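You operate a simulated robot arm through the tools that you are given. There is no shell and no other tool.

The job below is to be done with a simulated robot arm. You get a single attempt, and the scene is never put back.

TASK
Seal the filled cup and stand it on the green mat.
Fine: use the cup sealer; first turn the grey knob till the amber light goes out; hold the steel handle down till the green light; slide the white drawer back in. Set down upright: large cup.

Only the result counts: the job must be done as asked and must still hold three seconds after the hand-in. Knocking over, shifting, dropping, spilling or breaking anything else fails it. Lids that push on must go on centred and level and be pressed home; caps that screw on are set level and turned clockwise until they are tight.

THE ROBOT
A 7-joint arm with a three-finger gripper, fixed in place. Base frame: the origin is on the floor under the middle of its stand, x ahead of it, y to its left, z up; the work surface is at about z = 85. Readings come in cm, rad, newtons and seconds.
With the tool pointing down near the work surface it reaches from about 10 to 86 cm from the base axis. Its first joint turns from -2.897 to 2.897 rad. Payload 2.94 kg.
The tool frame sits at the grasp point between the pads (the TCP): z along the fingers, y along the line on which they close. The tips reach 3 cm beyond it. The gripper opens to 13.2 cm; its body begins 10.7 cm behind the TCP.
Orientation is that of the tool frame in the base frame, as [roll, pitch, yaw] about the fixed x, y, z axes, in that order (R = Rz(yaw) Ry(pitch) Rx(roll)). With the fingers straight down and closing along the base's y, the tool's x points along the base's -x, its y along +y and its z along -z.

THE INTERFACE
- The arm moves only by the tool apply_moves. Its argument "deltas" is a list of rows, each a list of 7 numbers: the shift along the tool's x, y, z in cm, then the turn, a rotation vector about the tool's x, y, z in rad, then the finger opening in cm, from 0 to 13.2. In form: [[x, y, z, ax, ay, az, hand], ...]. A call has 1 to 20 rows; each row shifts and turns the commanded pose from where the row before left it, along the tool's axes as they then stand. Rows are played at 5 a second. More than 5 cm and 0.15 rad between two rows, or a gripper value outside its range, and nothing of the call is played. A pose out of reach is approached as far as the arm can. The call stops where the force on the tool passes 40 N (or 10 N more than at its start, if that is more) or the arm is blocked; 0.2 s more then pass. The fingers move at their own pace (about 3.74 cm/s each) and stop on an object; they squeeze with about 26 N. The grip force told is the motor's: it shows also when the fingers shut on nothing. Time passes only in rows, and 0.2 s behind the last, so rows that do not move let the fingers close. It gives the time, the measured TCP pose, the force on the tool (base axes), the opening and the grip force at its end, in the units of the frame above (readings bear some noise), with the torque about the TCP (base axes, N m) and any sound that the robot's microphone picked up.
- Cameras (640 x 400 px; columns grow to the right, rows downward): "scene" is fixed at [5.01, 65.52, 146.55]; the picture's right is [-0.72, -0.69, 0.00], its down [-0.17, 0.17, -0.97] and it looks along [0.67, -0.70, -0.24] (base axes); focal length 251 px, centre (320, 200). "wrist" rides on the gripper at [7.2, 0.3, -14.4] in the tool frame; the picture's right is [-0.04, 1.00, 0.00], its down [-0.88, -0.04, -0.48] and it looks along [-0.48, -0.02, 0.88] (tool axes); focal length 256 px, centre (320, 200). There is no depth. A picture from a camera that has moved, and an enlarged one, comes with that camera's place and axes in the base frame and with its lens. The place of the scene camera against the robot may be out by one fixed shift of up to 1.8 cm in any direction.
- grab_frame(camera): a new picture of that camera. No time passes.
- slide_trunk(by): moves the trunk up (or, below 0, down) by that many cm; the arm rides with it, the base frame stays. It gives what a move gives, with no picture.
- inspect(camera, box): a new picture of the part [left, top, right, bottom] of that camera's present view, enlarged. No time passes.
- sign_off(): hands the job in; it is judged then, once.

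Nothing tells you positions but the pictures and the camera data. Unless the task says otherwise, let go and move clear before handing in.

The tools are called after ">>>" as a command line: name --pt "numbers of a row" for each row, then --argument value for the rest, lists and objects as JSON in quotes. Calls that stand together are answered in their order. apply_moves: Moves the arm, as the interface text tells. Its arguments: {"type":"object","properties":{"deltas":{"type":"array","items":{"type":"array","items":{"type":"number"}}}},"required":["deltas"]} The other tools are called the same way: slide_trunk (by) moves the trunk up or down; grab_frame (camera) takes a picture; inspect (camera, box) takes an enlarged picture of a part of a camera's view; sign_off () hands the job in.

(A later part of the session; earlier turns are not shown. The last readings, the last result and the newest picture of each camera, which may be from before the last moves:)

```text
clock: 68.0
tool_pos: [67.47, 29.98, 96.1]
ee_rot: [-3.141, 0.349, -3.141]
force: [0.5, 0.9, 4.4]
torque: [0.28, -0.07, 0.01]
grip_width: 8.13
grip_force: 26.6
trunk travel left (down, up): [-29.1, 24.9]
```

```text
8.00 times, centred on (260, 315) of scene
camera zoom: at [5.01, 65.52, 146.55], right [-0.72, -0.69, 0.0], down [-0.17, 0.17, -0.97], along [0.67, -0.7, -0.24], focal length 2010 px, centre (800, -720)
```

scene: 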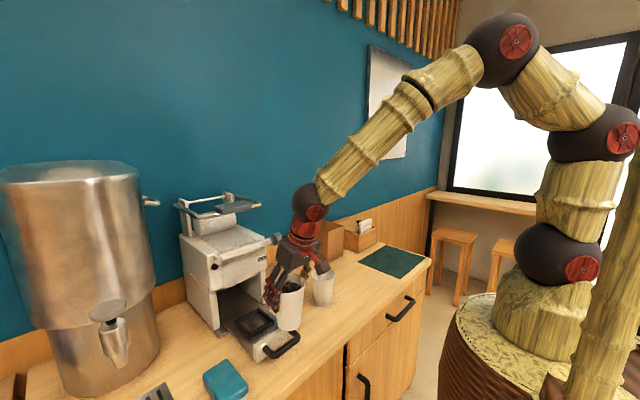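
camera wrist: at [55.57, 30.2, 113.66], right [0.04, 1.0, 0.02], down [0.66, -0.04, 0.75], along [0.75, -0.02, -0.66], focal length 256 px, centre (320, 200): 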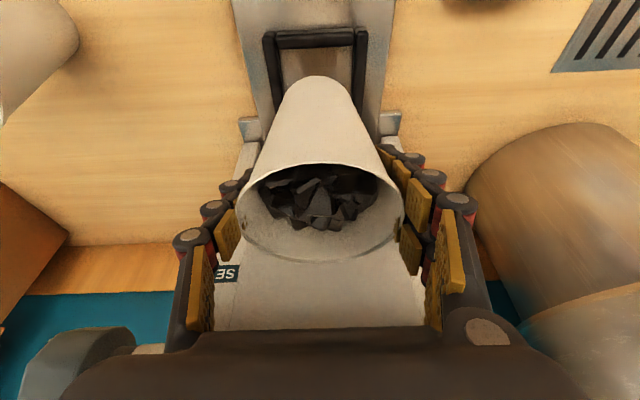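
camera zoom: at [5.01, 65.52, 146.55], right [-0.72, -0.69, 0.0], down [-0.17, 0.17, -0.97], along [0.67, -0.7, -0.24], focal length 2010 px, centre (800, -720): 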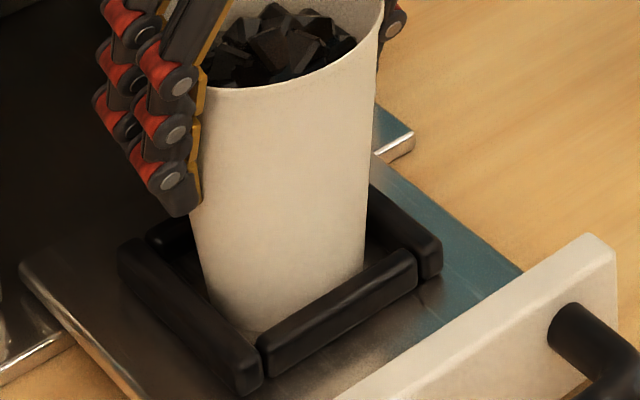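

The cup is seated inside the holder frame. I'll open the fingers and withdraw along the tool axis.

>>> apply_moves --pt "0 0 0 0 0 0 8.8" --pt "0 0 0 0 0 0 10" --pt "0 0 0 0 0 0 11.5" --pt "0 0 0 0 0 0 13" --pt "0 0 0 0 0 0 13" --pt "0 0 -2 0 0 0 13" --pt "0 0 -3 0 0 0 13" --pt "0 0 -4 0 0 0 13" --pt "2 0 -4 0 0 0 13" --pt "4 0 -4 0 0 0 13" --pt "0 0 0 0 0 0 13"

>>> grab_frame --camera "wrist"

>>> inspect --camera "scene" --box '[180, 180, 320, 350]'

```text
refused: row 10 steps farther than a row can; nothing moved
```

```text
taken
camera wrist: at [55.67, 30.15, 107.07], right [0.04, 1.0, 0.02], down [0.66, -0.04, 0.75], along [0.75, -0.02, -0.66], focal length 256 px, centre (320, 200)
```

wrist: 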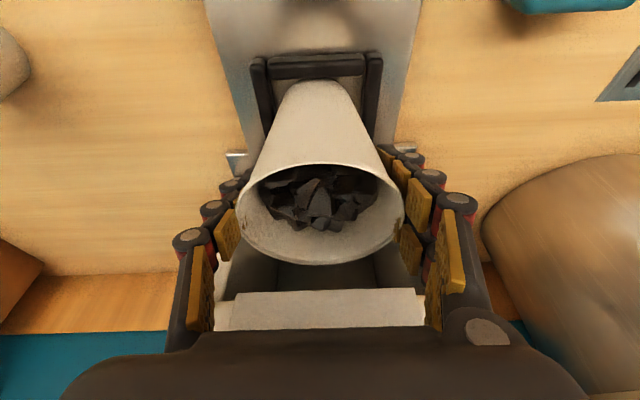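

```text
2.35 times, centred on (250, 265) of scene
camera zoom: at [5.01, 65.52, 146.55], right [-0.72, -0.69, 0.0], down [-0.17, 0.17, -0.97], along [0.67, -0.7, -0.24], focal length 591 px, centre (485, 47)
```

zoom: 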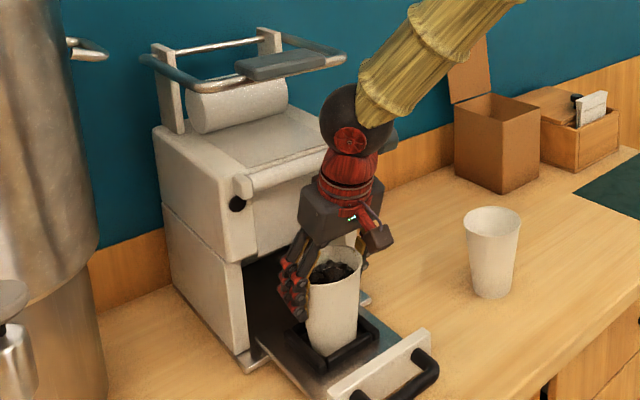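

The call was refused because one row's step was too long. I'll repeat it with shorter steps.

>>> apply_moves --pt "0 0 0 0 0 0 8.8" --pt "0 0 0 0 0 0 10" --pt "0 0 0 0 0 0 11.5" --pt "0 0 0 0 0 0 13" --pt "0 0 0 0 0 0 13" --pt "0 0 -2 0 0 0 13" --pt "0 0 -3 0 0 0 13" --pt "0 0 -4 0 0 0 13" --pt "2 0 -4 0 0 0 13" --pt "3 0 -3 0 0 0 13" --pt "0 0 0 0 0 0 13"

>>> grab_frame --camera "wrist"

>>> inspect --camera "scene" --box '[180, 180, 320, 350]'

```text
clock: 70.4
tool_pos: [57.36, 30.09, 109.46]
ee_rot: [-3.14, 0.35, 3.141]
force: [0.1, -0.4, -0.4]
torque: [0.0, 0.0, 0.01]
grip_width: 12.99
grip_force: 0.0
trunk travel left (down, up): [-29.1, 24.9]
```

```text
taken
camera wrist: at [45.55, 30.3, 120.4], right [0.04, 1.0, 0.02], down [0.66, -0.04, 0.75], along [0.75, -0.02, -0.66], focal length 256 px, centre (320, 200)
```

wrist: 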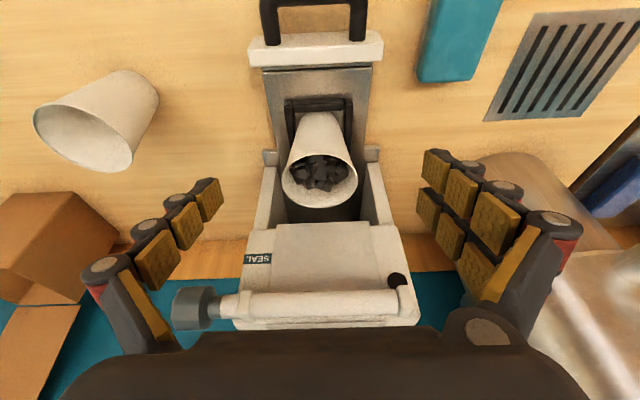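

```text
2.35 times, centred on (250, 265) of scene
camera zoom: at [5.01, 65.52, 146.55], right [-0.72, -0.69, 0.0], down [-0.17, 0.17, -0.97], along [0.67, -0.7, -0.24], focal length 591 px, centre (485, 47)
```

zoom: 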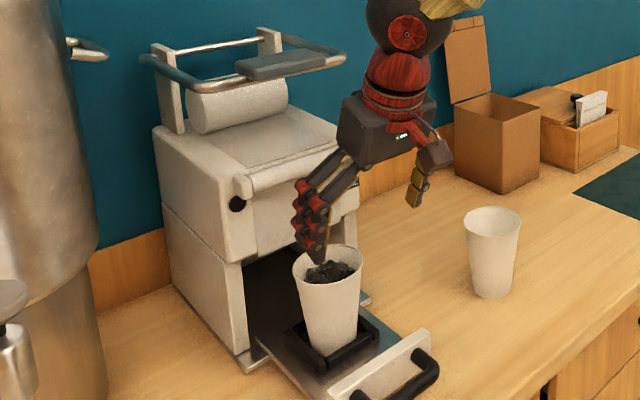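

The cup stands well in the holder. Next I'll re-grip the drawer handle and slide the drawer in slowly.

>>> apply_moves --pt "4.36 -0.03 -1.59 0 0 0 13.2" --pt "4.36 -0.03 -1.59 0 0 0 13.2" --pt "4.36 -0.03 -1.59 0 0 0 13.2" --pt "0 0 4 0 0 0 13.2" --pt "0 0 4 0 0 0 13.2" --pt "0 0 4 0 0 0 13.2" --pt "0 0 4 0 0 0 13.2" --pt "0 0 0 0 0 0 13.2"

>>> grab_frame --camera "wrist"

```text
clock: 72.2
tool_pos: [48.95, 30.11, 94.31]
ee_rot: [-3.142, 0.349, 3.142]
force: [0.2, -0.6, 0.3]
torque: [0.01, 0.0, 0.0]
grip_width: 13.18
grip_force: 0.1
trunk travel left (down, up): [-29.1, 24.9]
```

```text
taken
camera wrist: at [37.14, 30.27, 105.33], right [0.04, 1.0, 0.02], down [0.66, -0.04, 0.75], along [0.75, -0.02, -0.66], focal length 256 px, centre (320, 200)
```

wrist: 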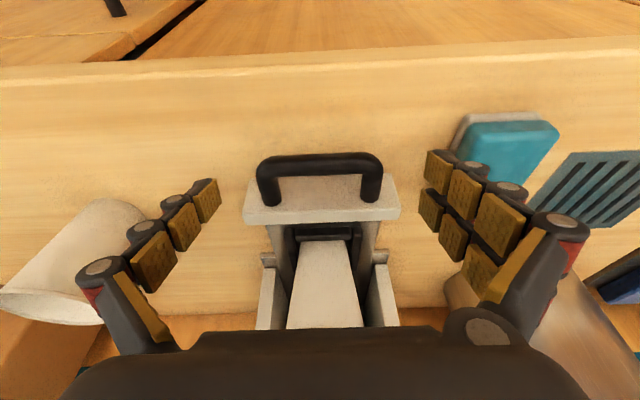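

>>> apply_moves --pt "-0.05 -0.05 2.1 0 0 0 13.2" --pt "-0.05 -0.06 2.1 0 0 0 13.2" --pt "0 0 0 0 0 0 12" --pt "0 0 0 0 0 0 11" --pt "0 0 0 0 0 0 9" --pt "0 0 0 0 0 0 9" --pt "0 0 0 0 0 0 9"

>>> grab_frame --camera "wrist"

```text
clock: 73.8
tool_pos: [50.63, 29.95, 90.71]
ee_rot: [3.14, 0.352, -3.141]
force: [-1.1, 8.4, 6.0]
torque: [0.22, 0.16, 0.55]
grip_width: 10.6
grip_force: 40.3
trunk travel left (down, up): [-29.1, 24.9]
```

```text
taken
camera wrist: at [38.74, 30.1, 101.55], right [0.04, 1.0, 0.02], down [0.66, -0.04, 0.75], along [0.75, -0.02, -0.66], focal length 256 px, centre (320, 200)
```

wrist: 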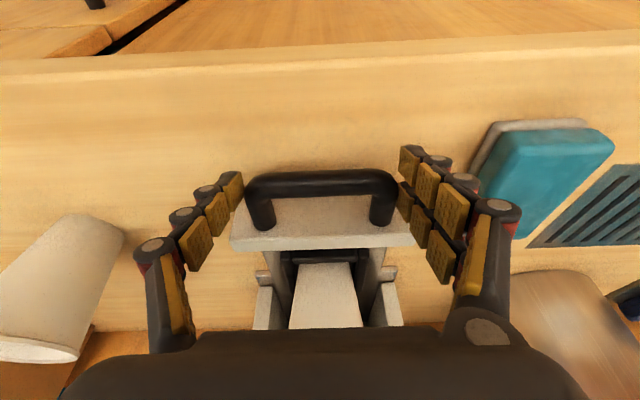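

Gripped. I'll push the drawer in slowly so the cup doesn't rock.

>>> apply_moves --pt "-0.376 0 0.137 0 0 0 9" --pt "-0.752 0 0.274 0 0 0 9" --pt "-0.752 0 0.274 0 0 0 9" --pt "-0.752 0 0.274 0 0 0 9" --pt "-0.752 0 0.274 0 0 0 9" --pt "-0.752 0 0.274 0 0 0 9" --pt "-0.752 0 0.274 0 0 0 9" --pt "-0.752 0 0.274 0 0 0 9" --pt "-0.752 0 0.274 0 0 0 9" --pt "-0.376 0 0.137 0 0 0 9" --pt "0 0 0 0 0 0 9"

>>> inspect --camera "scene" --box '[180, 200, 310, 340]'

>>> grab_frame --camera "wrist"

```text
clock: 76.2
tool_pos: [57.54, 30.08, 90.63]
ee_rot: [3.138, 0.352, 3.141]
force: [-0.1, 20.0, 19.4]
torque: [0.95, -0.36, 0.97]
grip_width: 10.59
grip_force: 44.3
trunk travel left (down, up): [-29.1, 24.9]
```

```text
2.86 times, centred on (245, 270) of scene
camera zoom: at [5.01, 65.52, 146.55], right [-0.72, -0.69, 0.0], down [-0.17, 0.17, -0.97], along [0.67, -0.7, -0.24], focal length 718 px, centre (534, 0)
```

zoom: 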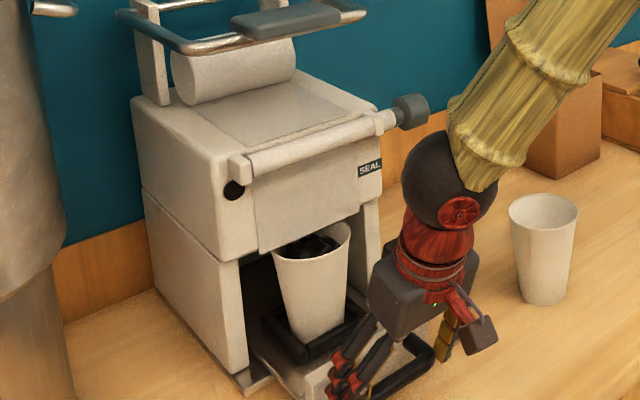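

```text
taken
camera wrist: at [45.81, 30.11, 101.52], right [0.04, 1.0, 0.02], down [0.66, -0.04, 0.75], along [0.75, -0.02, -0.66], focal length 256 px, centre (320, 200)
```

wrist: 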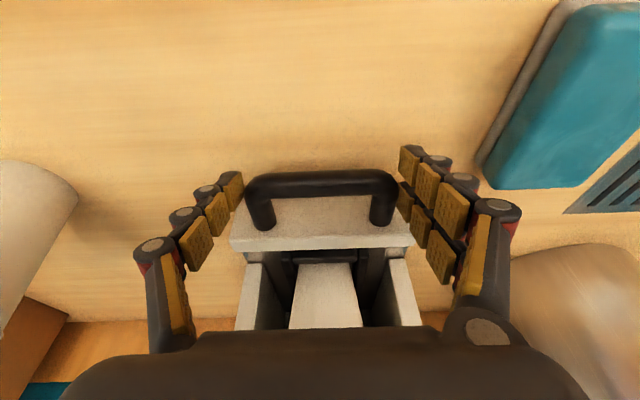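

>>> apply_moves --pt "-0.41 0.12 0.04 0 0 0 9" --pt "-0.752 0 0.274 0 0 0 9" --pt "-0.752 0 0.274 0 0 0 9" --pt "-0.752 0 0.274 0 0 0 9" --pt "-0.752 0 0.274 0 0 0 9" --pt "-0.752 0 0.274 0 0 0 9" --pt "-0.752 0 0.274 0 0 0 9" --pt "-0.752 0 0.274 0 0 0 9" --pt "-0.752 0 0.274 0 0 0 9" --pt "0 0 0 0 0 0 9"

>>> inspect --camera "scene" --box '[180, 200, 310, 340]'

>>> grab_frame --camera "wrist"

```text
clock: 78.4
tool_pos: [64.55, 29.95, 90.57]
ee_rot: [-3.139, 0.348, 3.141]
force: [0.6, 16.4, 8.4]
torque: [0.56, -0.19, 0.77]
grip_width: 10.58
grip_force: 45.3
trunk travel left (down, up): [-29.1, 24.9]
```

```text
2.86 times, centred on (245, 270) of scene
camera zoom: at [5.01, 65.52, 146.55], right [-0.72, -0.69, 0.0], down [-0.17, 0.17, -0.97], along [0.67, -0.7, -0.24], focal length 718 px, centre (534, 0)
```

zoom: 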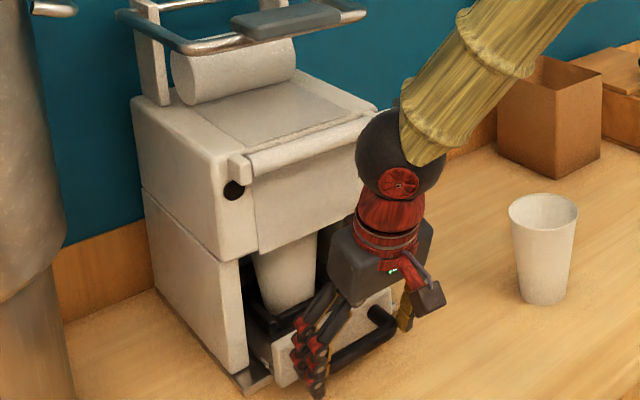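

```text
taken
camera wrist: at [52.69, 30.14, 101.55], right [0.04, 1.0, 0.01], down [0.66, -0.04, 0.75], along [0.75, -0.02, -0.66], focal length 256 px, centre (320, 200)
```

wrist: 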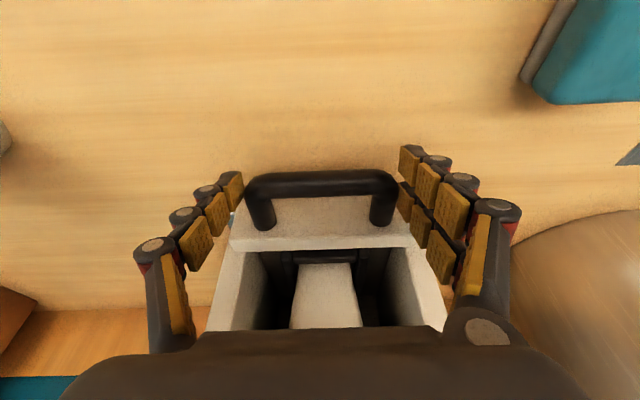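

>>> apply_moves --pt "-0.47 0.1 0.1 0 0 0 9" --pt "-0.47 0 0.172 0 0 0 9" --pt "-0.47 0 0.172 0 0 0 9" --pt "-0.47 0 0.172 0 0 0 9" --pt "0 0 0 0 0 0 9"

>>> inspect --camera "scene" --box '[180, 200, 310, 340]'

```text
clock: 79.6
tool_pos: [66.47, 29.95, 90.69]
ee_rot: [-3.14, 0.348, 3.141]
force: [-0.4, 11.1, -2.0]
torque: [0.07, -0.12, 0.78]
grip_width: 10.6
grip_force: 45.0
trunk travel left (down, up): [-29.1, 24.9]
```

```text
2.86 times, centred on (245, 270) of scene
camera zoom: at [5.01, 65.52, 146.55], right [-0.72, -0.69, 0.0], down [-0.17, 0.17, -0.97], along [0.67, -0.7, -0.24], focal length 718 px, centre (534, 0)
```

zoom: 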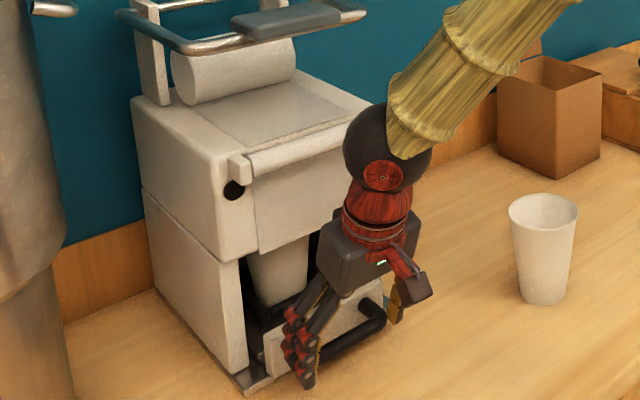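

No resistance yet at the starting position, so I'll continue gently to find the end stop.

>>> apply_moves --pt "-0.282 0 0.103 0 0 0 9" --pt "-0.282 0 0.103 0 0 0 9" --pt "-0.282 0 0.103 0 0 0 9" --pt "0 0 0 0 0 0 9"

>>> inspect --camera "scene" --box '[200, 250, 300, 340]'

>>> grab_frame --camera "wrist"

```text
clock: 80.6
tool_pos: [66.85, 29.94, 90.54]
ee_rot: [-3.137, 0.347, -3.14]
force: [-31.8, 4.9, 1.1]
torque: [0.89, 0.72, 0.77]
grip_width: 10.58
grip_force: 45.3
trunk travel left (down, up): [-29.1, 24.9]
```

```text
4.44 times, centred on (250, 295) of scene
camera zoom: at [5.01, 65.52, 146.55], right [-0.72, -0.69, 0.0], down [-0.17, 0.17, -0.97], along [0.67, -0.7, -0.24], focal length 1116 px, centre (631, -222)
```

zoom: 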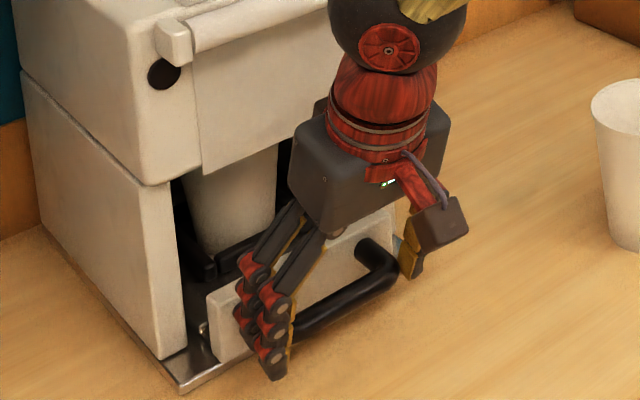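

```text
taken
camera wrist: at [55.08, 30.18, 101.61], right [0.04, 1.0, 0.01], down [0.67, -0.04, 0.75], along [0.75, -0.02, -0.67], focal length 256 px, centre (320, 200)
```

wrist: 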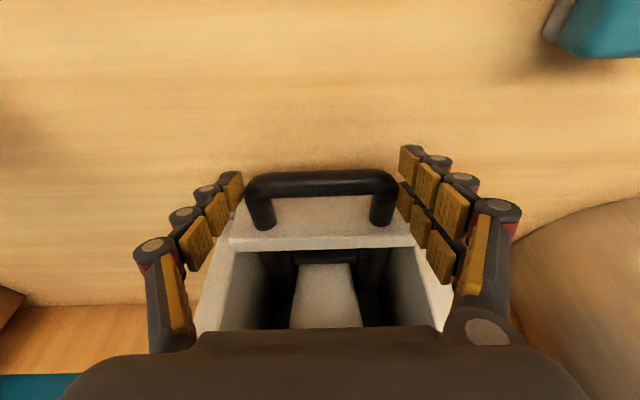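

The drawer hit its stop where it started (about 32 N), so it's fully in. I'll relax the push, open and retreat.

>>> apply_moves --pt "0.42 0 -0.154 0 0 0 9" --pt "0 0 0 0 0 0 11.5" --pt "0 0 0 0 0 0 13.2" --pt "0 0 0 0 0 0 13.2" --pt "0 0 -2 0 0 0 13.2" --pt "2 0 -3 0 0 0 13.2" --pt "3 0 -3 0 0 0 13.2" --pt "3 0 -3 0 0 0 13.2" --pt "3 0 -3 0 0 0 13.2" --pt "3 0 -3 0 0 0 13.2" --pt "0 0 0 0 0 0 13.2"

>>> grab_frame --camera "wrist"

>>> inspect --camera "scene" --box '[160, 170, 320, 340]'

```text
clock: 83.0
tool_pos: [47.71, 30.06, 101.8]
ee_rot: [-3.141, 0.347, 3.14]
force: [0.8, -0.2, 0.6]
torque: [0.0, 0.01, -0.01]
grip_width: 13.2
grip_force: 0.1
trunk travel left (down, up): [-29.1, 24.9]
```

```text
taken
camera wrist: at [35.92, 30.22, 112.79], right [0.04, 1.0, 0.02], down [0.66, -0.04, 0.75], along [0.75, -0.02, -0.66], focal length 256 px, centre (320, 200)
```

wrist: 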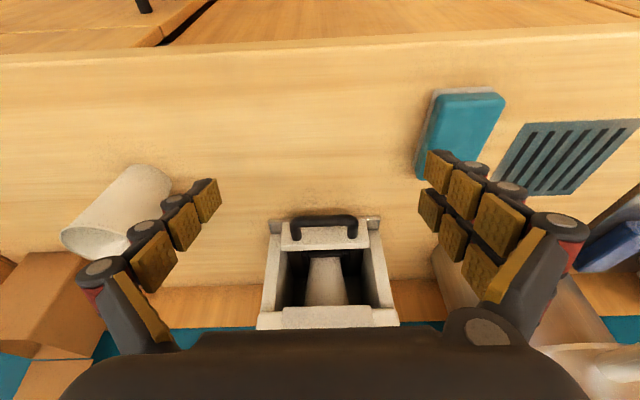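

```text
2.35 times, centred on (240, 255) of scene
camera zoom: at [5.01, 65.52, 146.55], right [-0.72, -0.69, 0.0], down [-0.17, 0.17, -0.97], along [0.67, -0.7, -0.24], focal length 591 px, centre (508, 71)
```

zoom: 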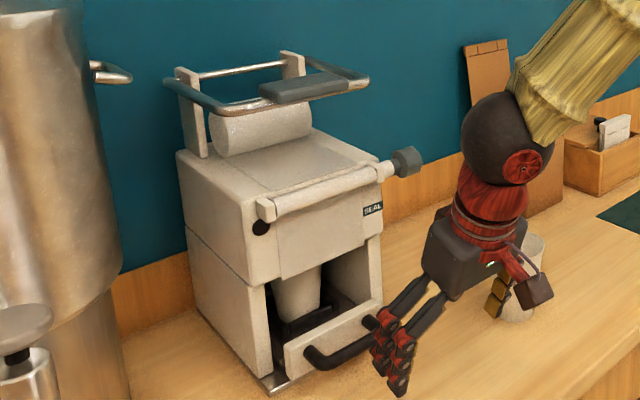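

The drawer is in with the cup under the head. Next is the steel handle, with its pad near (75.4, 30, 124) and pivot near x≈94.5. I'll raise the trunk for reach, close the fingers and move above the pad.

>>> slide_trunk --by 14

>>> apply_moves --pt "0 0 0 0 -0.13 0 8" --pt "0 0 0 0 -0.13 0 4" --pt "-2.2 0 -3.2 0 0 0 2" --pt "-2.2 0 -3.2 0 0 0 0" --pt "-2.2 0 -3.2 0 0 0 0" --pt "-2.2 0 -3.2 0 0 0 0" --pt "-2.2 0 -3.2 0 0 0 0" --pt "0 0 0 0 0 0 0"

>>> grab_frame --camera "wrist"

>>> grab_frame --camera "scene"

```text
clock: 84.7
tool_pos: [47.71, 30.15, 115.83]
ee_rot: [3.141, 0.349, 3.142]
force: [-0.2, -0.1, -0.2]
torque: [-0.02, -0.01, -0.01]
grip_width: 13.2
grip_force: 0.0
trunk travel left (down, up): [-43.1, 10.9]
```

```text
clock: 86.5
tool_pos: [47.53, 30.12, 135.3]
ee_rot: [3.141, 0.61, -3.141]
force: [-1.2, 0.2, -0.2]
torque: [0.0, 0.01, -0.02]
grip_width: 1.34
grip_force: 2.4
trunk travel left (down, up): [-43.1, 10.9]
```

```text
taken
camera wrist: at [33.35, 30.32, 142.86], right [0.04, 1.0, 0.03], down [0.45, -0.04, 0.89], along [0.89, -0.02, -0.45], focal length 256 px, centre (320, 200)
```

wrist: 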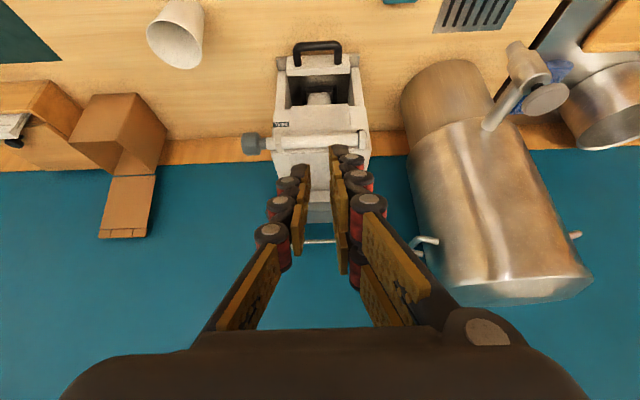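

```text
taken
```

scene: 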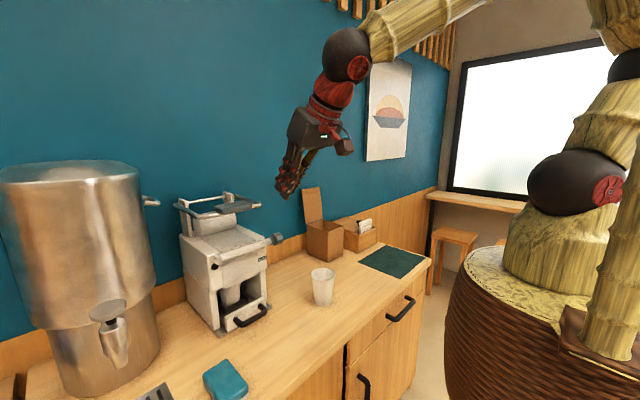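

>>> apply_moves --pt "-3.276 0 2.296 0 0 0 0" --pt "-3.276 0 2.296 0 0 0 0" --pt "-3.276 0 2.296 0 0 0 0" --pt "-3.276 0 2.296 0 0 0 0" --pt "-3.276 0 2.296 0 0 0 0" --pt "-3.276 0 2.296 0 0 0 0" --pt "-3.276 0 2.296 0 0 0 0" --pt "0 0 0 0 0 0 0"

>>> grab_frame --camera "wrist"

>>> inspect --camera "scene" --box '[160, 130, 320, 280]'

```text
clock: 88.3
tool_pos: [75.69, 29.91, 135.32]
ee_rot: [3.139, 0.61, 3.14]
force: [0.1, 0.1, 0.0]
torque: [0.03, 0.03, 0.0]
grip_width: 0.01
grip_force: 26.5
trunk travel left (down, up): [-43.1, 10.9]
```

```text
taken
camera wrist: at [61.37, 30.14, 142.78], right [0.04, 1.0, 0.03], down [0.45, -0.04, 0.89], along [0.89, -0.02, -0.45], focal length 256 px, centre (320, 200)
```

wrist: 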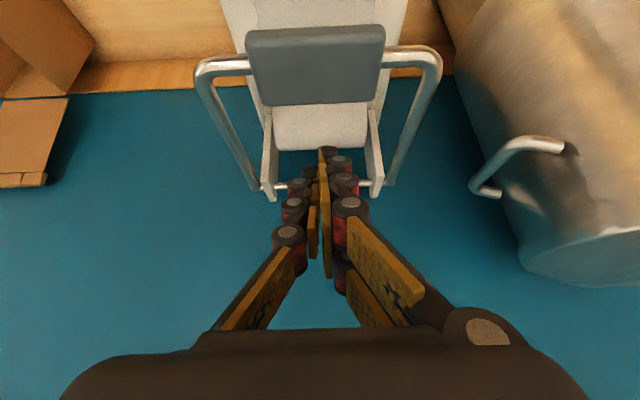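

```text
2.67 times, centred on (240, 205) of scene
camera zoom: at [5.01, 65.52, 146.55], right [-0.72, -0.69, 0.0], down [-0.17, 0.17, -0.97], along [0.67, -0.7, -0.24], focal length 670 px, centre (533, 187)
```

zoom: 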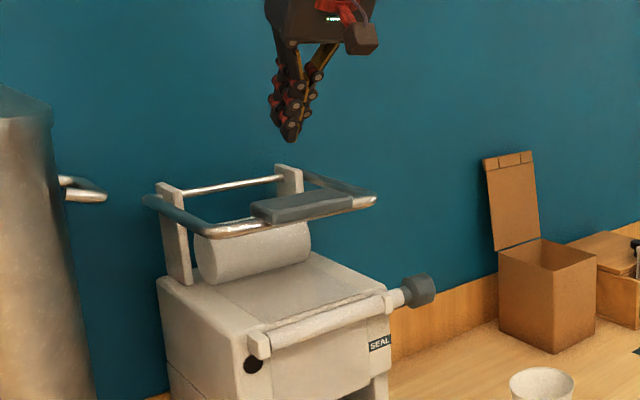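

The pad's top face spans about x 72–77.6 at z≈125, so my fingertips are right above it. I'll descend to contact.

>>> apply_moves --pt "0.574 0 0.819 0 0 0 0" --pt "0.574 0 0.819 0 0 0 0" --pt "0.574 0 0.819 0 0 0 0" --pt "0.574 0 0.819 0 0 0 0" --pt "0.574 0 0.819 0 0 0 0" --pt "0.287 0 0.41 0 0 0 0" --pt "0.287 0 0.41 0 0 0 0" --pt "0 0 0 0 0 0 0"

>>> grab_frame --camera "wrist"

>>> inspect --camera "scene" --box '[160, 130, 320, 280]'

```text
clock: 90.1
tool_pos: [75.65, 30.13, 129.18]
ee_rot: [3.14, 0.608, 3.14]
force: [0.0, -0.2, 0.5]
torque: [0.0, 0.01, 0.01]
grip_width: 0.0
grip_force: 25.7
trunk travel left (down, up): [-43.1, 10.9]
```

```text
taken
camera wrist: at [61.47, 30.19, 136.7], right [0.04, 1.0, 0.03], down [0.45, -0.04, 0.89], along [0.89, -0.02, -0.45], focal length 256 px, centre (320, 200)
```

wrist: 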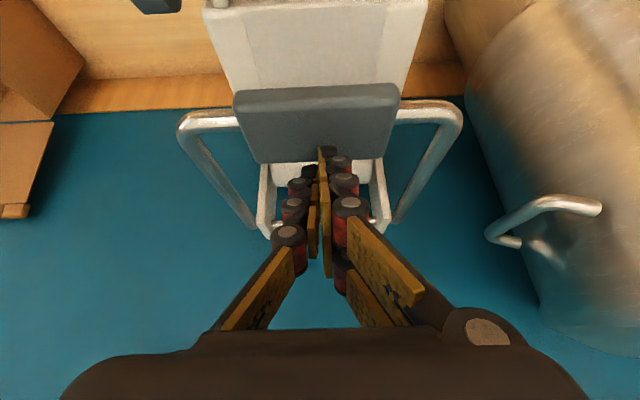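

```text
2.67 times, centred on (240, 205) of scene
camera zoom: at [5.01, 65.52, 146.55], right [-0.72, -0.69, 0.0], down [-0.17, 0.17, -0.97], along [0.67, -0.7, -0.24], focal length 670 px, centre (533, 187)
```

zoom: 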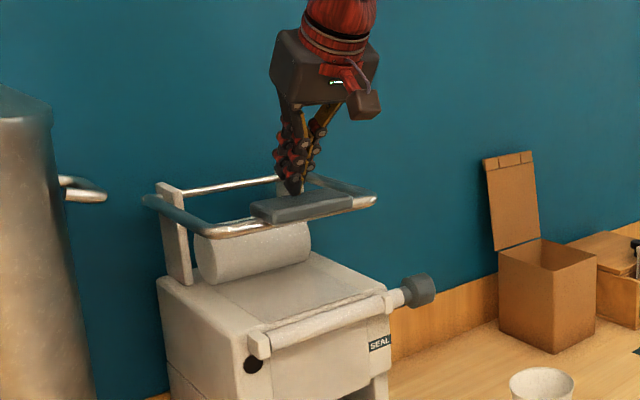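

>>> apply_moves --pt "0.287 0 0.41 0 0 0 0" --pt "0.287 0 0.41 0 0 0 0" --pt "0.287 0 0.41 0 0 0 0" --pt "0 0 0 0 0 0 0"

>>> inspect --camera "scene" --box '[160, 130, 320, 280]'

```text
clock: 91.1
tool_pos: [75.61, 30.12, 127.65]
ee_rot: [3.139, 0.61, 3.14]
force: [0.3, -1.1, 2.6]
torque: [0.04, 0.0, 0.01]
grip_width: 0.0
grip_force: 26.0
trunk travel left (down, up): [-43.1, 10.9]
```

```text
2.67 times, centred on (240, 205) of scene
camera zoom: at [5.01, 65.52, 146.55], right [-0.72, -0.69, 0.0], down [-0.17, 0.17, -0.97], along [0.67, -0.7, -0.24], focal length 670 px, centre (533, 187)
```

zoom: 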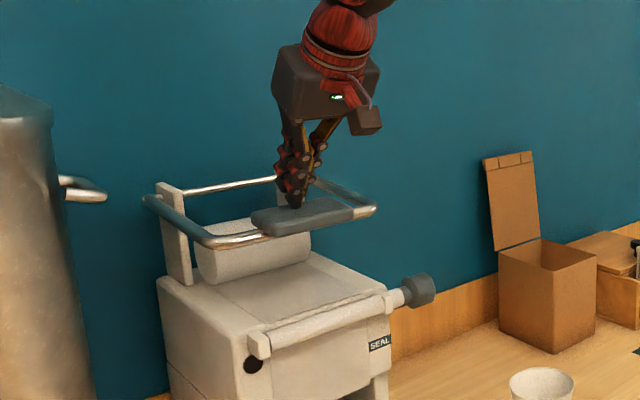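

The handle moves with only about 2.6 N. I'll keep pressing along its arc.

>>> apply_moves --pt "0.26 0 0.43 0 0 0 0" --pt "0.26 0 0.43 0 0 0 0" --pt "0.26 0 0.43 0 0 0 0" --pt "0.246 0 0.439 0 0 0 0" --pt "0.246 0 0.439 0 0 0 0" --pt "0.246 0 0.439 0 0 0 0" --pt "0 0 0 0 0 0 0"

>>> inspect --camera "scene" --box '[160, 130, 320, 280]'

>>> grab_frame --camera "wrist"

```text
clock: 92.7
tool_pos: [76.02, 29.99, 124.59]
ee_rot: [3.139, 0.61, 3.14]
force: [-2.6, -0.1, 5.3]
torque: [0.03, 0.12, -0.01]
grip_width: 0.0
grip_force: 26.3
trunk travel left (down, up): [-43.1, 10.9]
```

```text
2.67 times, centred on (240, 205) of scene
camera zoom: at [5.01, 65.52, 146.55], right [-0.72, -0.69, 0.0], down [-0.17, 0.17, -0.97], along [0.67, -0.7, -0.24], focal length 670 px, centre (533, 187)
```

zoom: 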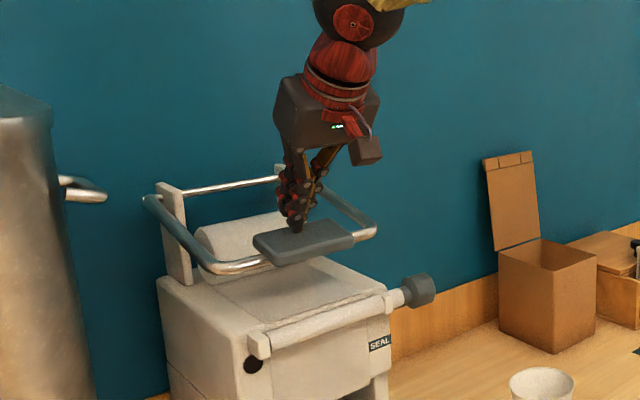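

```text
taken
camera wrist: at [61.72, 30.18, 132.25], right [0.04, 1.0, 0.03], down [0.45, -0.04, 0.89], along [0.89, -0.02, -0.45], focal length 256 px, centre (320, 200)
```

wrist: 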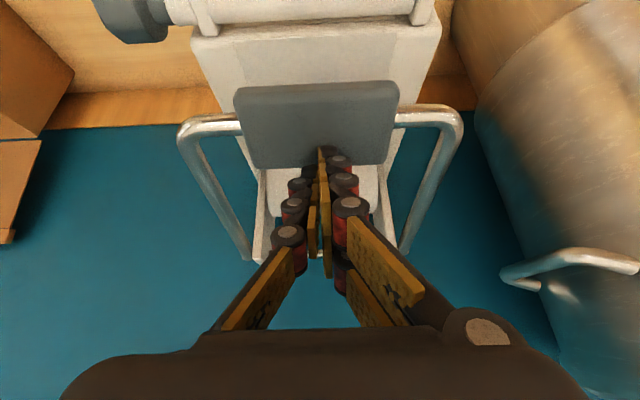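

>>> apply_moves --pt "0.287 0 0.41 0 0 0 0" --pt "0.287 0 0.41 0 0 0 0" --pt "0.287 0 0.41 0 0 0 0" --pt "0.287 0 0.41 0 0 0 0" --pt "0.287 0 0.41 0 0 0 0" --pt "0.287 0 0.41 0 0 0 0" --pt "0 0 0 0 0 0 0"

>>> inspect --camera "scene" --box '[160, 130, 320, 280]'

>>> grab_frame --camera "wrist"

```text
clock: 94.3
tool_pos: [75.96, 30.04, 121.89]
ee_rot: [3.138, 0.613, 3.138]
force: [-0.9, -0.3, 18.8]
torque: [0.05, 0.13, 0.02]
grip_width: 0.0
grip_force: 26.2
trunk travel left (down, up): [-43.1, 10.9]
```

```text
2.67 times, centred on (240, 205) of scene
camera zoom: at [5.01, 65.52, 146.55], right [-0.72, -0.69, 0.0], down [-0.17, 0.17, -0.97], along [0.67, -0.7, -0.24], focal length 670 px, centre (533, 187)
```

zoom: 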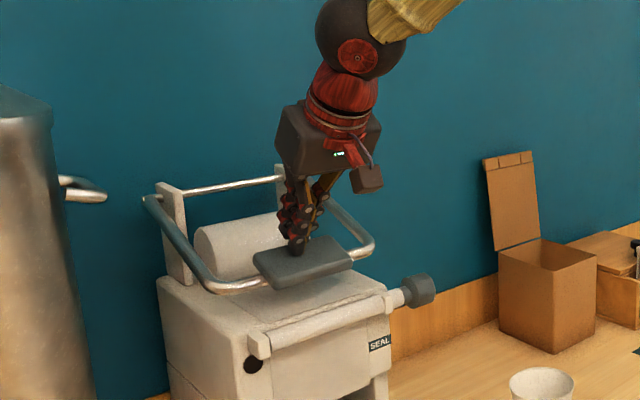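

```text
taken
camera wrist: at [61.68, 30.25, 129.45], right [0.04, 1.0, 0.03], down [0.44, -0.04, 0.89], along [0.9, -0.02, -0.45], focal length 256 px, centre (320, 200)
```

wrist: 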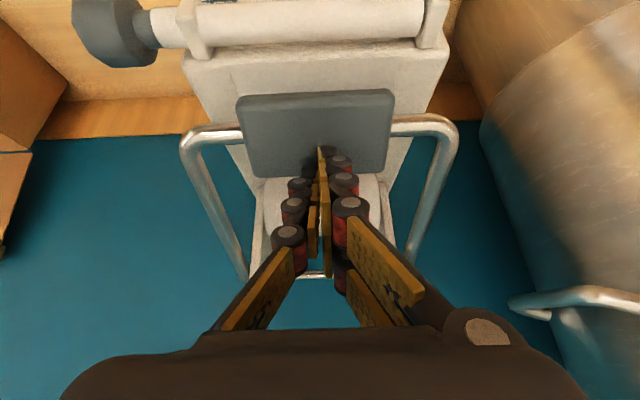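

Force has risen to 19 N, so the handle is near its lower stop. I'll press slightly more and hold.

>>> apply_moves --pt "0.115 0 0.164 0 0 0 0" --pt "0.057 0 0.082 0 0 0 0" --pt "0 0 0 0 0 0 0" --pt "0 0 0 0 0 0 0" --pt "0 0 0 0 0 0 0"

>>> inspect --camera "scene" --box '[160, 130, 320, 280]'

```text
clock: 95.5
tool_pos: [75.91, 30.12, 121.87]
ee_rot: [3.137, 0.616, 3.138]
force: [0.9, -1.0, 36.4]
torque: [0.1, 0.04, 0.05]
grip_width: 0.0
grip_force: 26.1
trunk travel left (down, up): [-43.1, 10.9]
```

```text
2.67 times, centred on (240, 205) of scene
camera zoom: at [5.01, 65.52, 146.55], right [-0.72, -0.69, 0.0], down [-0.17, 0.17, -0.97], along [0.67, -0.7, -0.24], focal length 670 px, centre (533, 187)
```

zoom: 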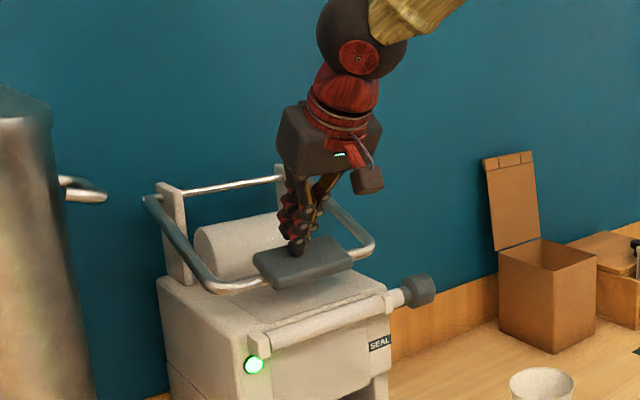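

The green light is on. I'll hold a moment longer, then let the handle up slowly.

>>> apply_moves --pt "0 0 0 0 0 0 0" --pt "0 0 0 0 0 0 0" --pt "0 0 0 0 0 0 0"

>>> inspect --camera "scene" --box '[160, 190, 320, 340]'

>>> apply_moves --pt "-0.287 0 -0.41 0 0 0 0" --pt "-0.287 0 -0.41 0 0 0 0" --pt "-0.4 0 -0.57 0 0 0 0" --pt "-0.4 0 -0.57 0 0 0 0" --pt "-0.4 0 -0.57 0 0 0 0" --pt "-0.4 0 -0.57 0 0 0 0" --pt "0 0 0 0 0 0 0"

>>> inspect --camera "scene" --box '[160, 130, 320, 280]'

```text
clock: 96.3
tool_pos: [75.99, 30.06, 121.98]
ee_rot: [3.137, 0.617, 3.14]
force: [-0.8, 0.6, 36.1]
torque: [0.16, 0.12, 0.02]
grip_width: 0.0
grip_force: 25.8
trunk travel left (down, up): [-43.1, 10.9]
```

```text
2.67 times, centred on (240, 265) of scene
camera zoom: at [5.01, 65.52, 146.55], right [-0.72, -0.69, 0.0], down [-0.17, 0.17, -0.97], along [0.67, -0.7, -0.24], focal length 670 px, centre (533, 27)
```

zoom: 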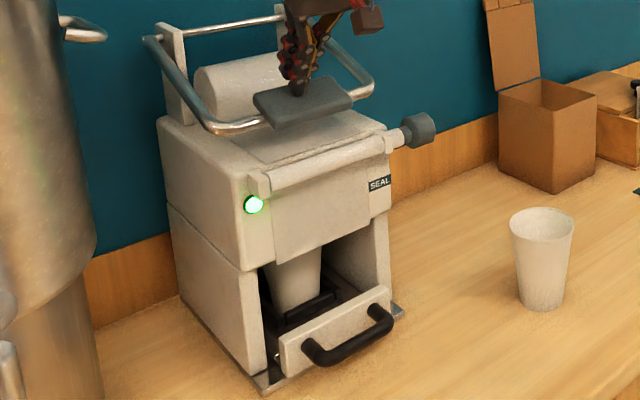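

```text
clock: 97.9
tool_pos: [75.93, 29.96, 125.19]
ee_rot: [-3.141, 0.61, -3.142]
force: [-3.2, -1.3, 4.4]
torque: [-0.05, 0.11, 0.01]
grip_width: 0.0
grip_force: 26.3
trunk travel left (down, up): [-43.1, 10.9]
```

```text
2.67 times, centred on (240, 205) of scene
camera zoom: at [5.01, 65.52, 146.55], right [-0.72, -0.69, 0.0], down [-0.17, 0.17, -0.97], along [0.67, -0.7, -0.24], focal length 670 px, centre (533, 187)
```

zoom: 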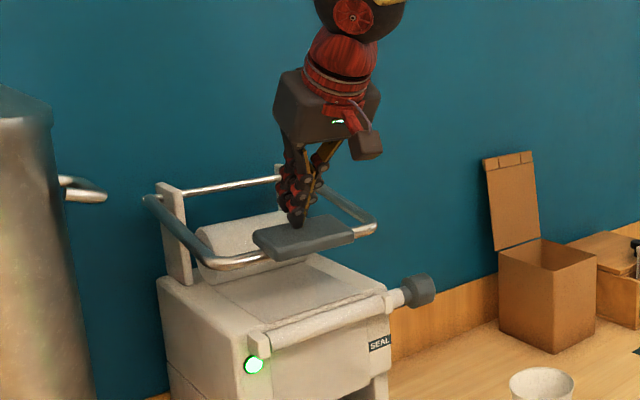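

The green light stays on and the handle follows upward. I'll raise clear and back away.

>>> apply_moves --pt "-0.4 0 -0.57 0 0 0 0" --pt "-0.4 0 -0.57 0 0 0 0" --pt "-0.4 0 -0.57 0 0 0 0" --pt "-0.574 0 -0.819 0 0 0 0" --pt "-0.574 0 -0.819 0 0 0 0" --pt "-1.15 0 -1.64 0 0 0 0" --pt "-1.15 0 -1.64 0 0 0 0" --pt "3.276 0 -2.296 0 0 0 3" --pt "3.276 0 -2.296 0 0 0 6" --pt "3.276 0 -2.296 0 0 0 9" --pt "3.276 0 -2.296 0 0 0 13.2" --pt "3.276 0 -2.296 0 0 0 13.2" --pt "3.276 0 -2.296 0 0 0 13.2" --pt "3.276 0 -2.296 0 0 0 13.2" --pt "0 0 0 0 0.13 0 13.2" --pt "0 0 0 0 0.13 0 13.2" --pt "0 0 0 0 0 0 13.2"

>>> grab_frame --camera "scene"

>>> grab_frame --camera "wrist"

```text
clock: 101.5
tool_pos: [47.97, 29.84, 133.33]
ee_rot: [3.139, 0.349, -3.141]
force: [-0.3, 0.3, 0.6]
torque: [-0.01, 0.01, 0.0]
grip_width: 13.18
grip_force: 0.1
trunk travel left (down, up): [-43.1, 10.9]
```

```text
taken
```

scene: 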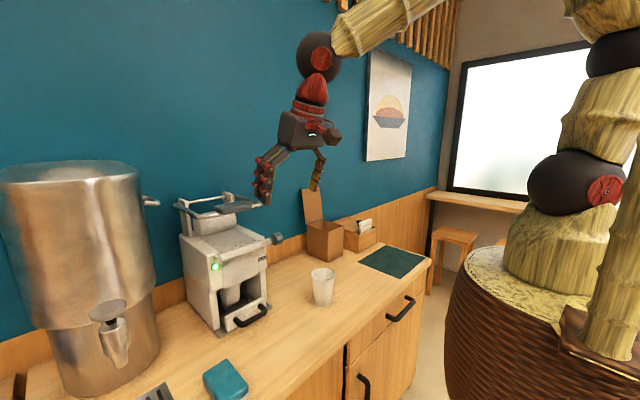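

```text
taken
camera wrist: at [36.09, 30.12, 144.29], right [0.04, 1.0, 0.02], down [0.66, -0.04, 0.75], along [0.75, -0.02, -0.66], focal length 256 px, centre (320, 200)
```

wrist: 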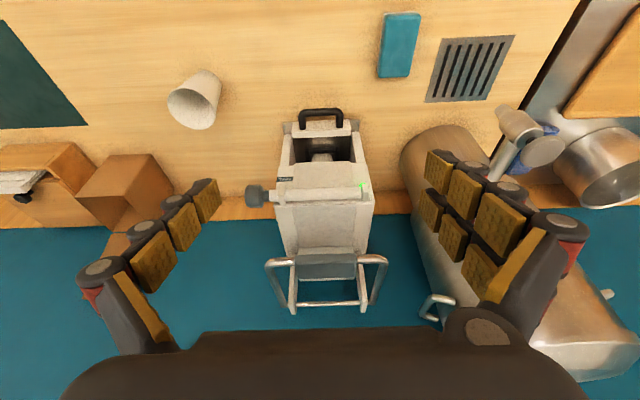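

Sealing is done and the handle is back up. I'll lower the trunk and return to the drawer handle to bring the cup out.

>>> slide_trunk --by -14

>>> apply_moves --pt "-0.55 0.02 4.33 0 0 0 13.2" --pt "-0.55 0.02 4.33 0 0 0 13.2" --pt "-0.55 0.02 4.33 0 0 0 13.2" --pt "-0.55 0.02 4.33 0 0 0 13.2" --pt "-0.55 0.02 4.33 0 0 0 13.2" --pt "-0.55 0.02 4.33 0 0 0 13.2" --pt "0 0 0 0 0 0 13.2"

>>> grab_frame --camera "wrist"

```text
clock: 103.2
tool_pos: [47.93, 29.99, 119.36]
ee_rot: [3.138, 0.352, -3.141]
force: [0.3, 0.2, -1.2]
torque: [-0.01, 0.02, 0.01]
grip_width: 13.22
grip_force: 0.0
trunk travel left (down, up): [-29.1, 24.9]
```

```text
clock: 104.8
tool_pos: [59.98, 30.03, 96.1]
ee_rot: [-3.14, 0.348, -3.141]
force: [-0.4, -0.3, 0.7]
torque: [-0.01, 0.04, 0.0]
grip_width: 13.19
grip_force: 0.0
trunk travel left (down, up): [-29.1, 24.9]
```

```text
taken
camera wrist: at [48.08, 30.28, 107.07], right [0.04, 1.0, 0.02], down [0.66, -0.04, 0.75], along [0.75, -0.02, -0.66], focal length 256 px, centre (320, 200)
```

wrist: 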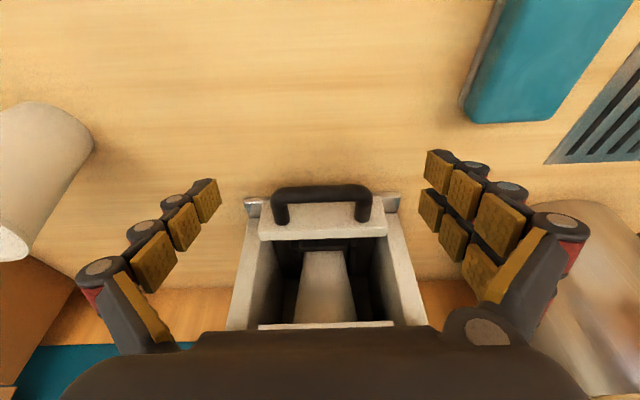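

>>> apply_moves --pt "-1.2 -0.03 2.5 0 0 0 13.2" --pt "-1.5 -0.02 2.5 0 0 0 13.2" --pt "-1.6 -0.02 2.4 0 0 0 13.2" --pt "0 0 0 0 0 0 12" --pt "0 0 0 0 0 0 11" --pt "0 0 0 0 0 0 9" --pt "0 0 0 0 0 0 9" --pt "0 0 0 0 0 0 9"

>>> grab_frame --camera "wrist"

```text
clock: 106.6
tool_pos: [66.66, 29.93, 90.57]
ee_rot: [3.141, 0.348, 3.141]
force: [0.6, 0.6, -0.2]
torque: [0.09, 0.2, 0.18]
grip_width: 10.57
grip_force: 40.4
trunk travel left (down, up): [-29.1, 24.9]
```

```text
taken
camera wrist: at [54.81, 30.14, 101.55], right [0.04, 1.0, 0.02], down [0.66, -0.04, 0.75], along [0.75, -0.02, -0.66], focal length 256 px, centre (320, 200)
```

wrist: 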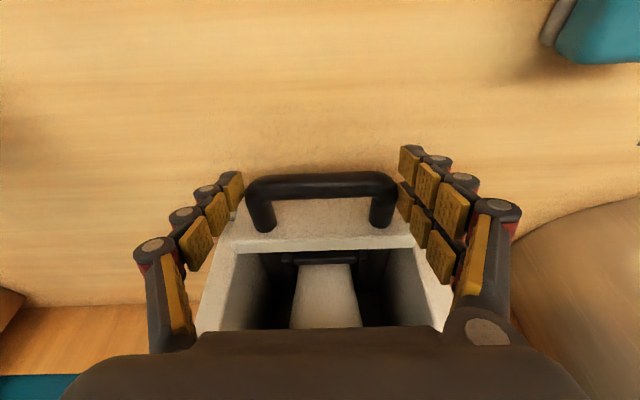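

Gripped. I'll pull the drawer out slowly.

>>> apply_moves --pt "0.376 0 -0.137 0 0 0 9" --pt "0.752 0 -0.274 0 0 0 9" --pt "0.752 0 -0.274 0 0 0 9" --pt "0.752 0 -0.274 0 0 0 9" --pt "0.752 0 -0.274 0 0 0 9" --pt "0.752 0 -0.274 0 0 0 9" --pt "0.752 0 -0.274 0 0 0 9" --pt "0.752 0 -0.274 0 0 0 9" --pt "0.752 0 -0.274 0 0 0 9" --pt "0.752 0 -0.274 0 0 0 9" --pt "0 0 0 0 0 0 9"

>>> inspect --camera "scene" --box '[180, 200, 310, 340]'

```text
clock: 109.0
tool_pos: [59.09, 30.0, 90.72]
ee_rot: [3.14, 0.349, -3.141]
force: [0.2, 2.6, 6.5]
torque: [-0.03, 0.1, 0.07]
grip_width: 10.58
grip_force: 44.8
trunk travel left (down, up): [-29.1, 24.9]
```

```text
2.86 times, centred on (245, 270) of scene
camera zoom: at [5.01, 65.52, 146.55], right [-0.72, -0.69, 0.0], down [-0.17, 0.17, -0.97], along [0.67, -0.7, -0.24], focal length 718 px, centre (534, 0)
```

zoom: 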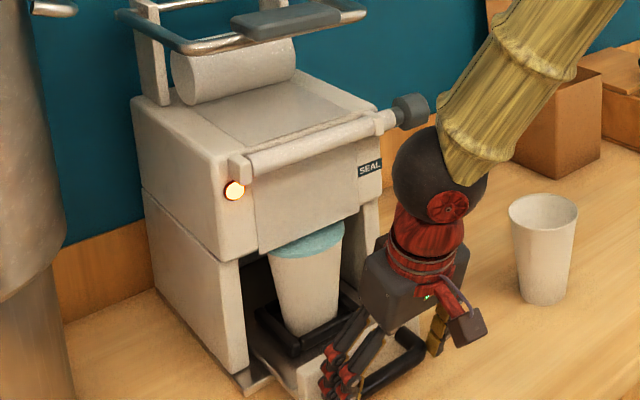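

The cup now carries a teal sealing film, and the amber light is back on because the film piece was used. I'll keep pulling the drawer out.

>>> apply_moves --pt "0.752 0 -0.274 0 0 0 9" --pt "0.752 0 -0.274 0 0 0 9" --pt "0.752 0 -0.274 0 0 0 9" --pt "0.752 0 -0.274 0 0 0 9" --pt "0.752 0 -0.274 0 0 0 9" --pt "0.752 0 -0.274 0 0 0 9" --pt "0.752 0 -0.274 0 0 0 9" --pt "0.752 0 -0.274 0 0 0 9" --pt "0.752 0 -0.274 0 0 0 9" --pt "0.752 0 -0.274 0 0 0 9" --pt "0.564 0 -0.206 0 0 0 9" --pt "0 0 0 0 0 0 9"

>>> inspect --camera "scene" --box '[180, 200, 310, 340]'

>>> grab_frame --camera "wrist"

```text
clock: 111.6
tool_pos: [50.26, 29.97, 90.53]
ee_rot: [3.14, 0.352, -3.141]
force: [-0.1, 0.3, 13.7]
torque: [-0.08, -0.14, 0.18]
grip_width: 10.57
grip_force: 44.5
trunk travel left (down, up): [-29.1, 24.9]
```

```text
2.86 times, centred on (245, 270) of scene
camera zoom: at [5.01, 65.52, 146.55], right [-0.72, -0.69, 0.0], down [-0.17, 0.17, -0.97], along [0.67, -0.7, -0.24], focal length 718 px, centre (534, 0)
```

zoom: 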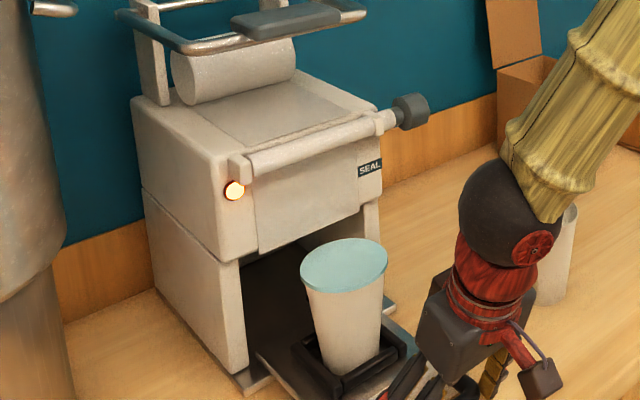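

```text
taken
camera wrist: at [38.47, 30.13, 101.53], right [0.04, 1.0, 0.02], down [0.66, -0.04, 0.75], along [0.75, -0.02, -0.66], focal length 256 px, centre (320, 200)
```

wrist: 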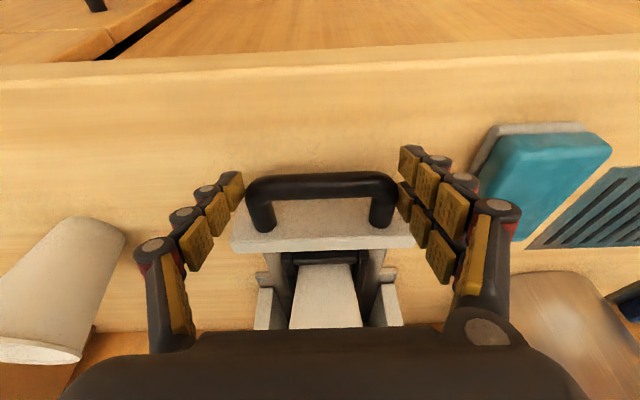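

The drawer is out with the sealed cup upright. I'll release the drawer handle and go above the cup.

>>> apply_moves --pt "0 0 0 0 0 0 11.5" --pt "0 0 0 0 0 0 13.2" --pt "0 0 0 0 0 0 13.2" --pt "0 0 -2 0 0 0 13.2" --pt "0 0 -4 0 0 0 13.2" --pt "0 0 -5 0 0 0 13.2" --pt "0 0 -5 0 0 0 13.2" --pt "0 0 -4 0 0 0 13.2" --pt "-3.76 0 1.37 0 0 0 13.2" --pt "-3.76 0 1.37 0 0 0 13.2" --pt "-3.76 0 1.37 0 0 0 13.2" --pt "-3.76 0 1.37 0 0 0 13.2" --pt "0 0 0 0 0 0 13.2"

>>> grab_frame --camera "wrist"

>>> inspect --camera "scene" --box '[180, 200, 310, 340]'

```text
clock: 114.4
tool_pos: [59.51, 29.92, 109.42]
ee_rot: [3.14, 0.351, -3.141]
force: [0.0, -0.1, -0.2]
torque: [0.02, 0.04, 0.03]
grip_width: 13.22
grip_force: 0.0
trunk travel left (down, up): [-29.1, 24.9]
```

```text
taken
camera wrist: at [47.68, 30.11, 120.31], right [0.04, 1.0, 0.02], down [0.66, -0.04, 0.75], along [0.75, -0.02, -0.66], focal length 256 px, centre (320, 200)
```

wrist: 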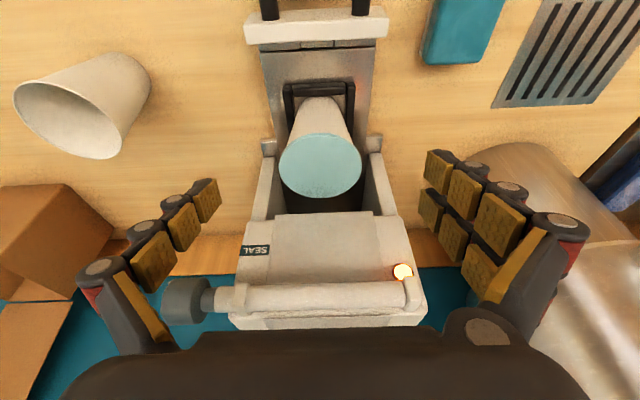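

```text
2.86 times, centred on (245, 270) of scene
camera zoom: at [5.01, 65.52, 146.55], right [-0.72, -0.69, 0.0], down [-0.17, 0.17, -0.97], along [0.67, -0.7, -0.24], focal length 718 px, centre (534, 0)
```

zoom: 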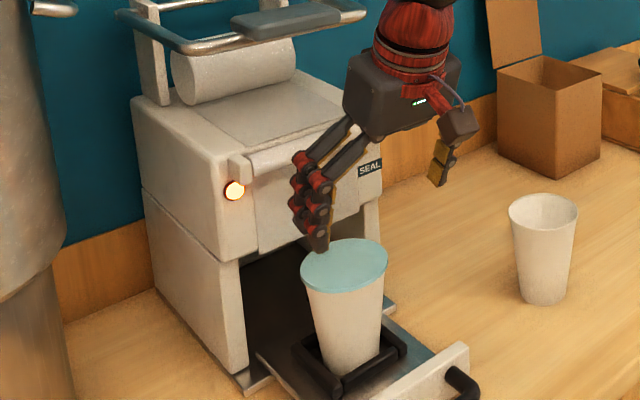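

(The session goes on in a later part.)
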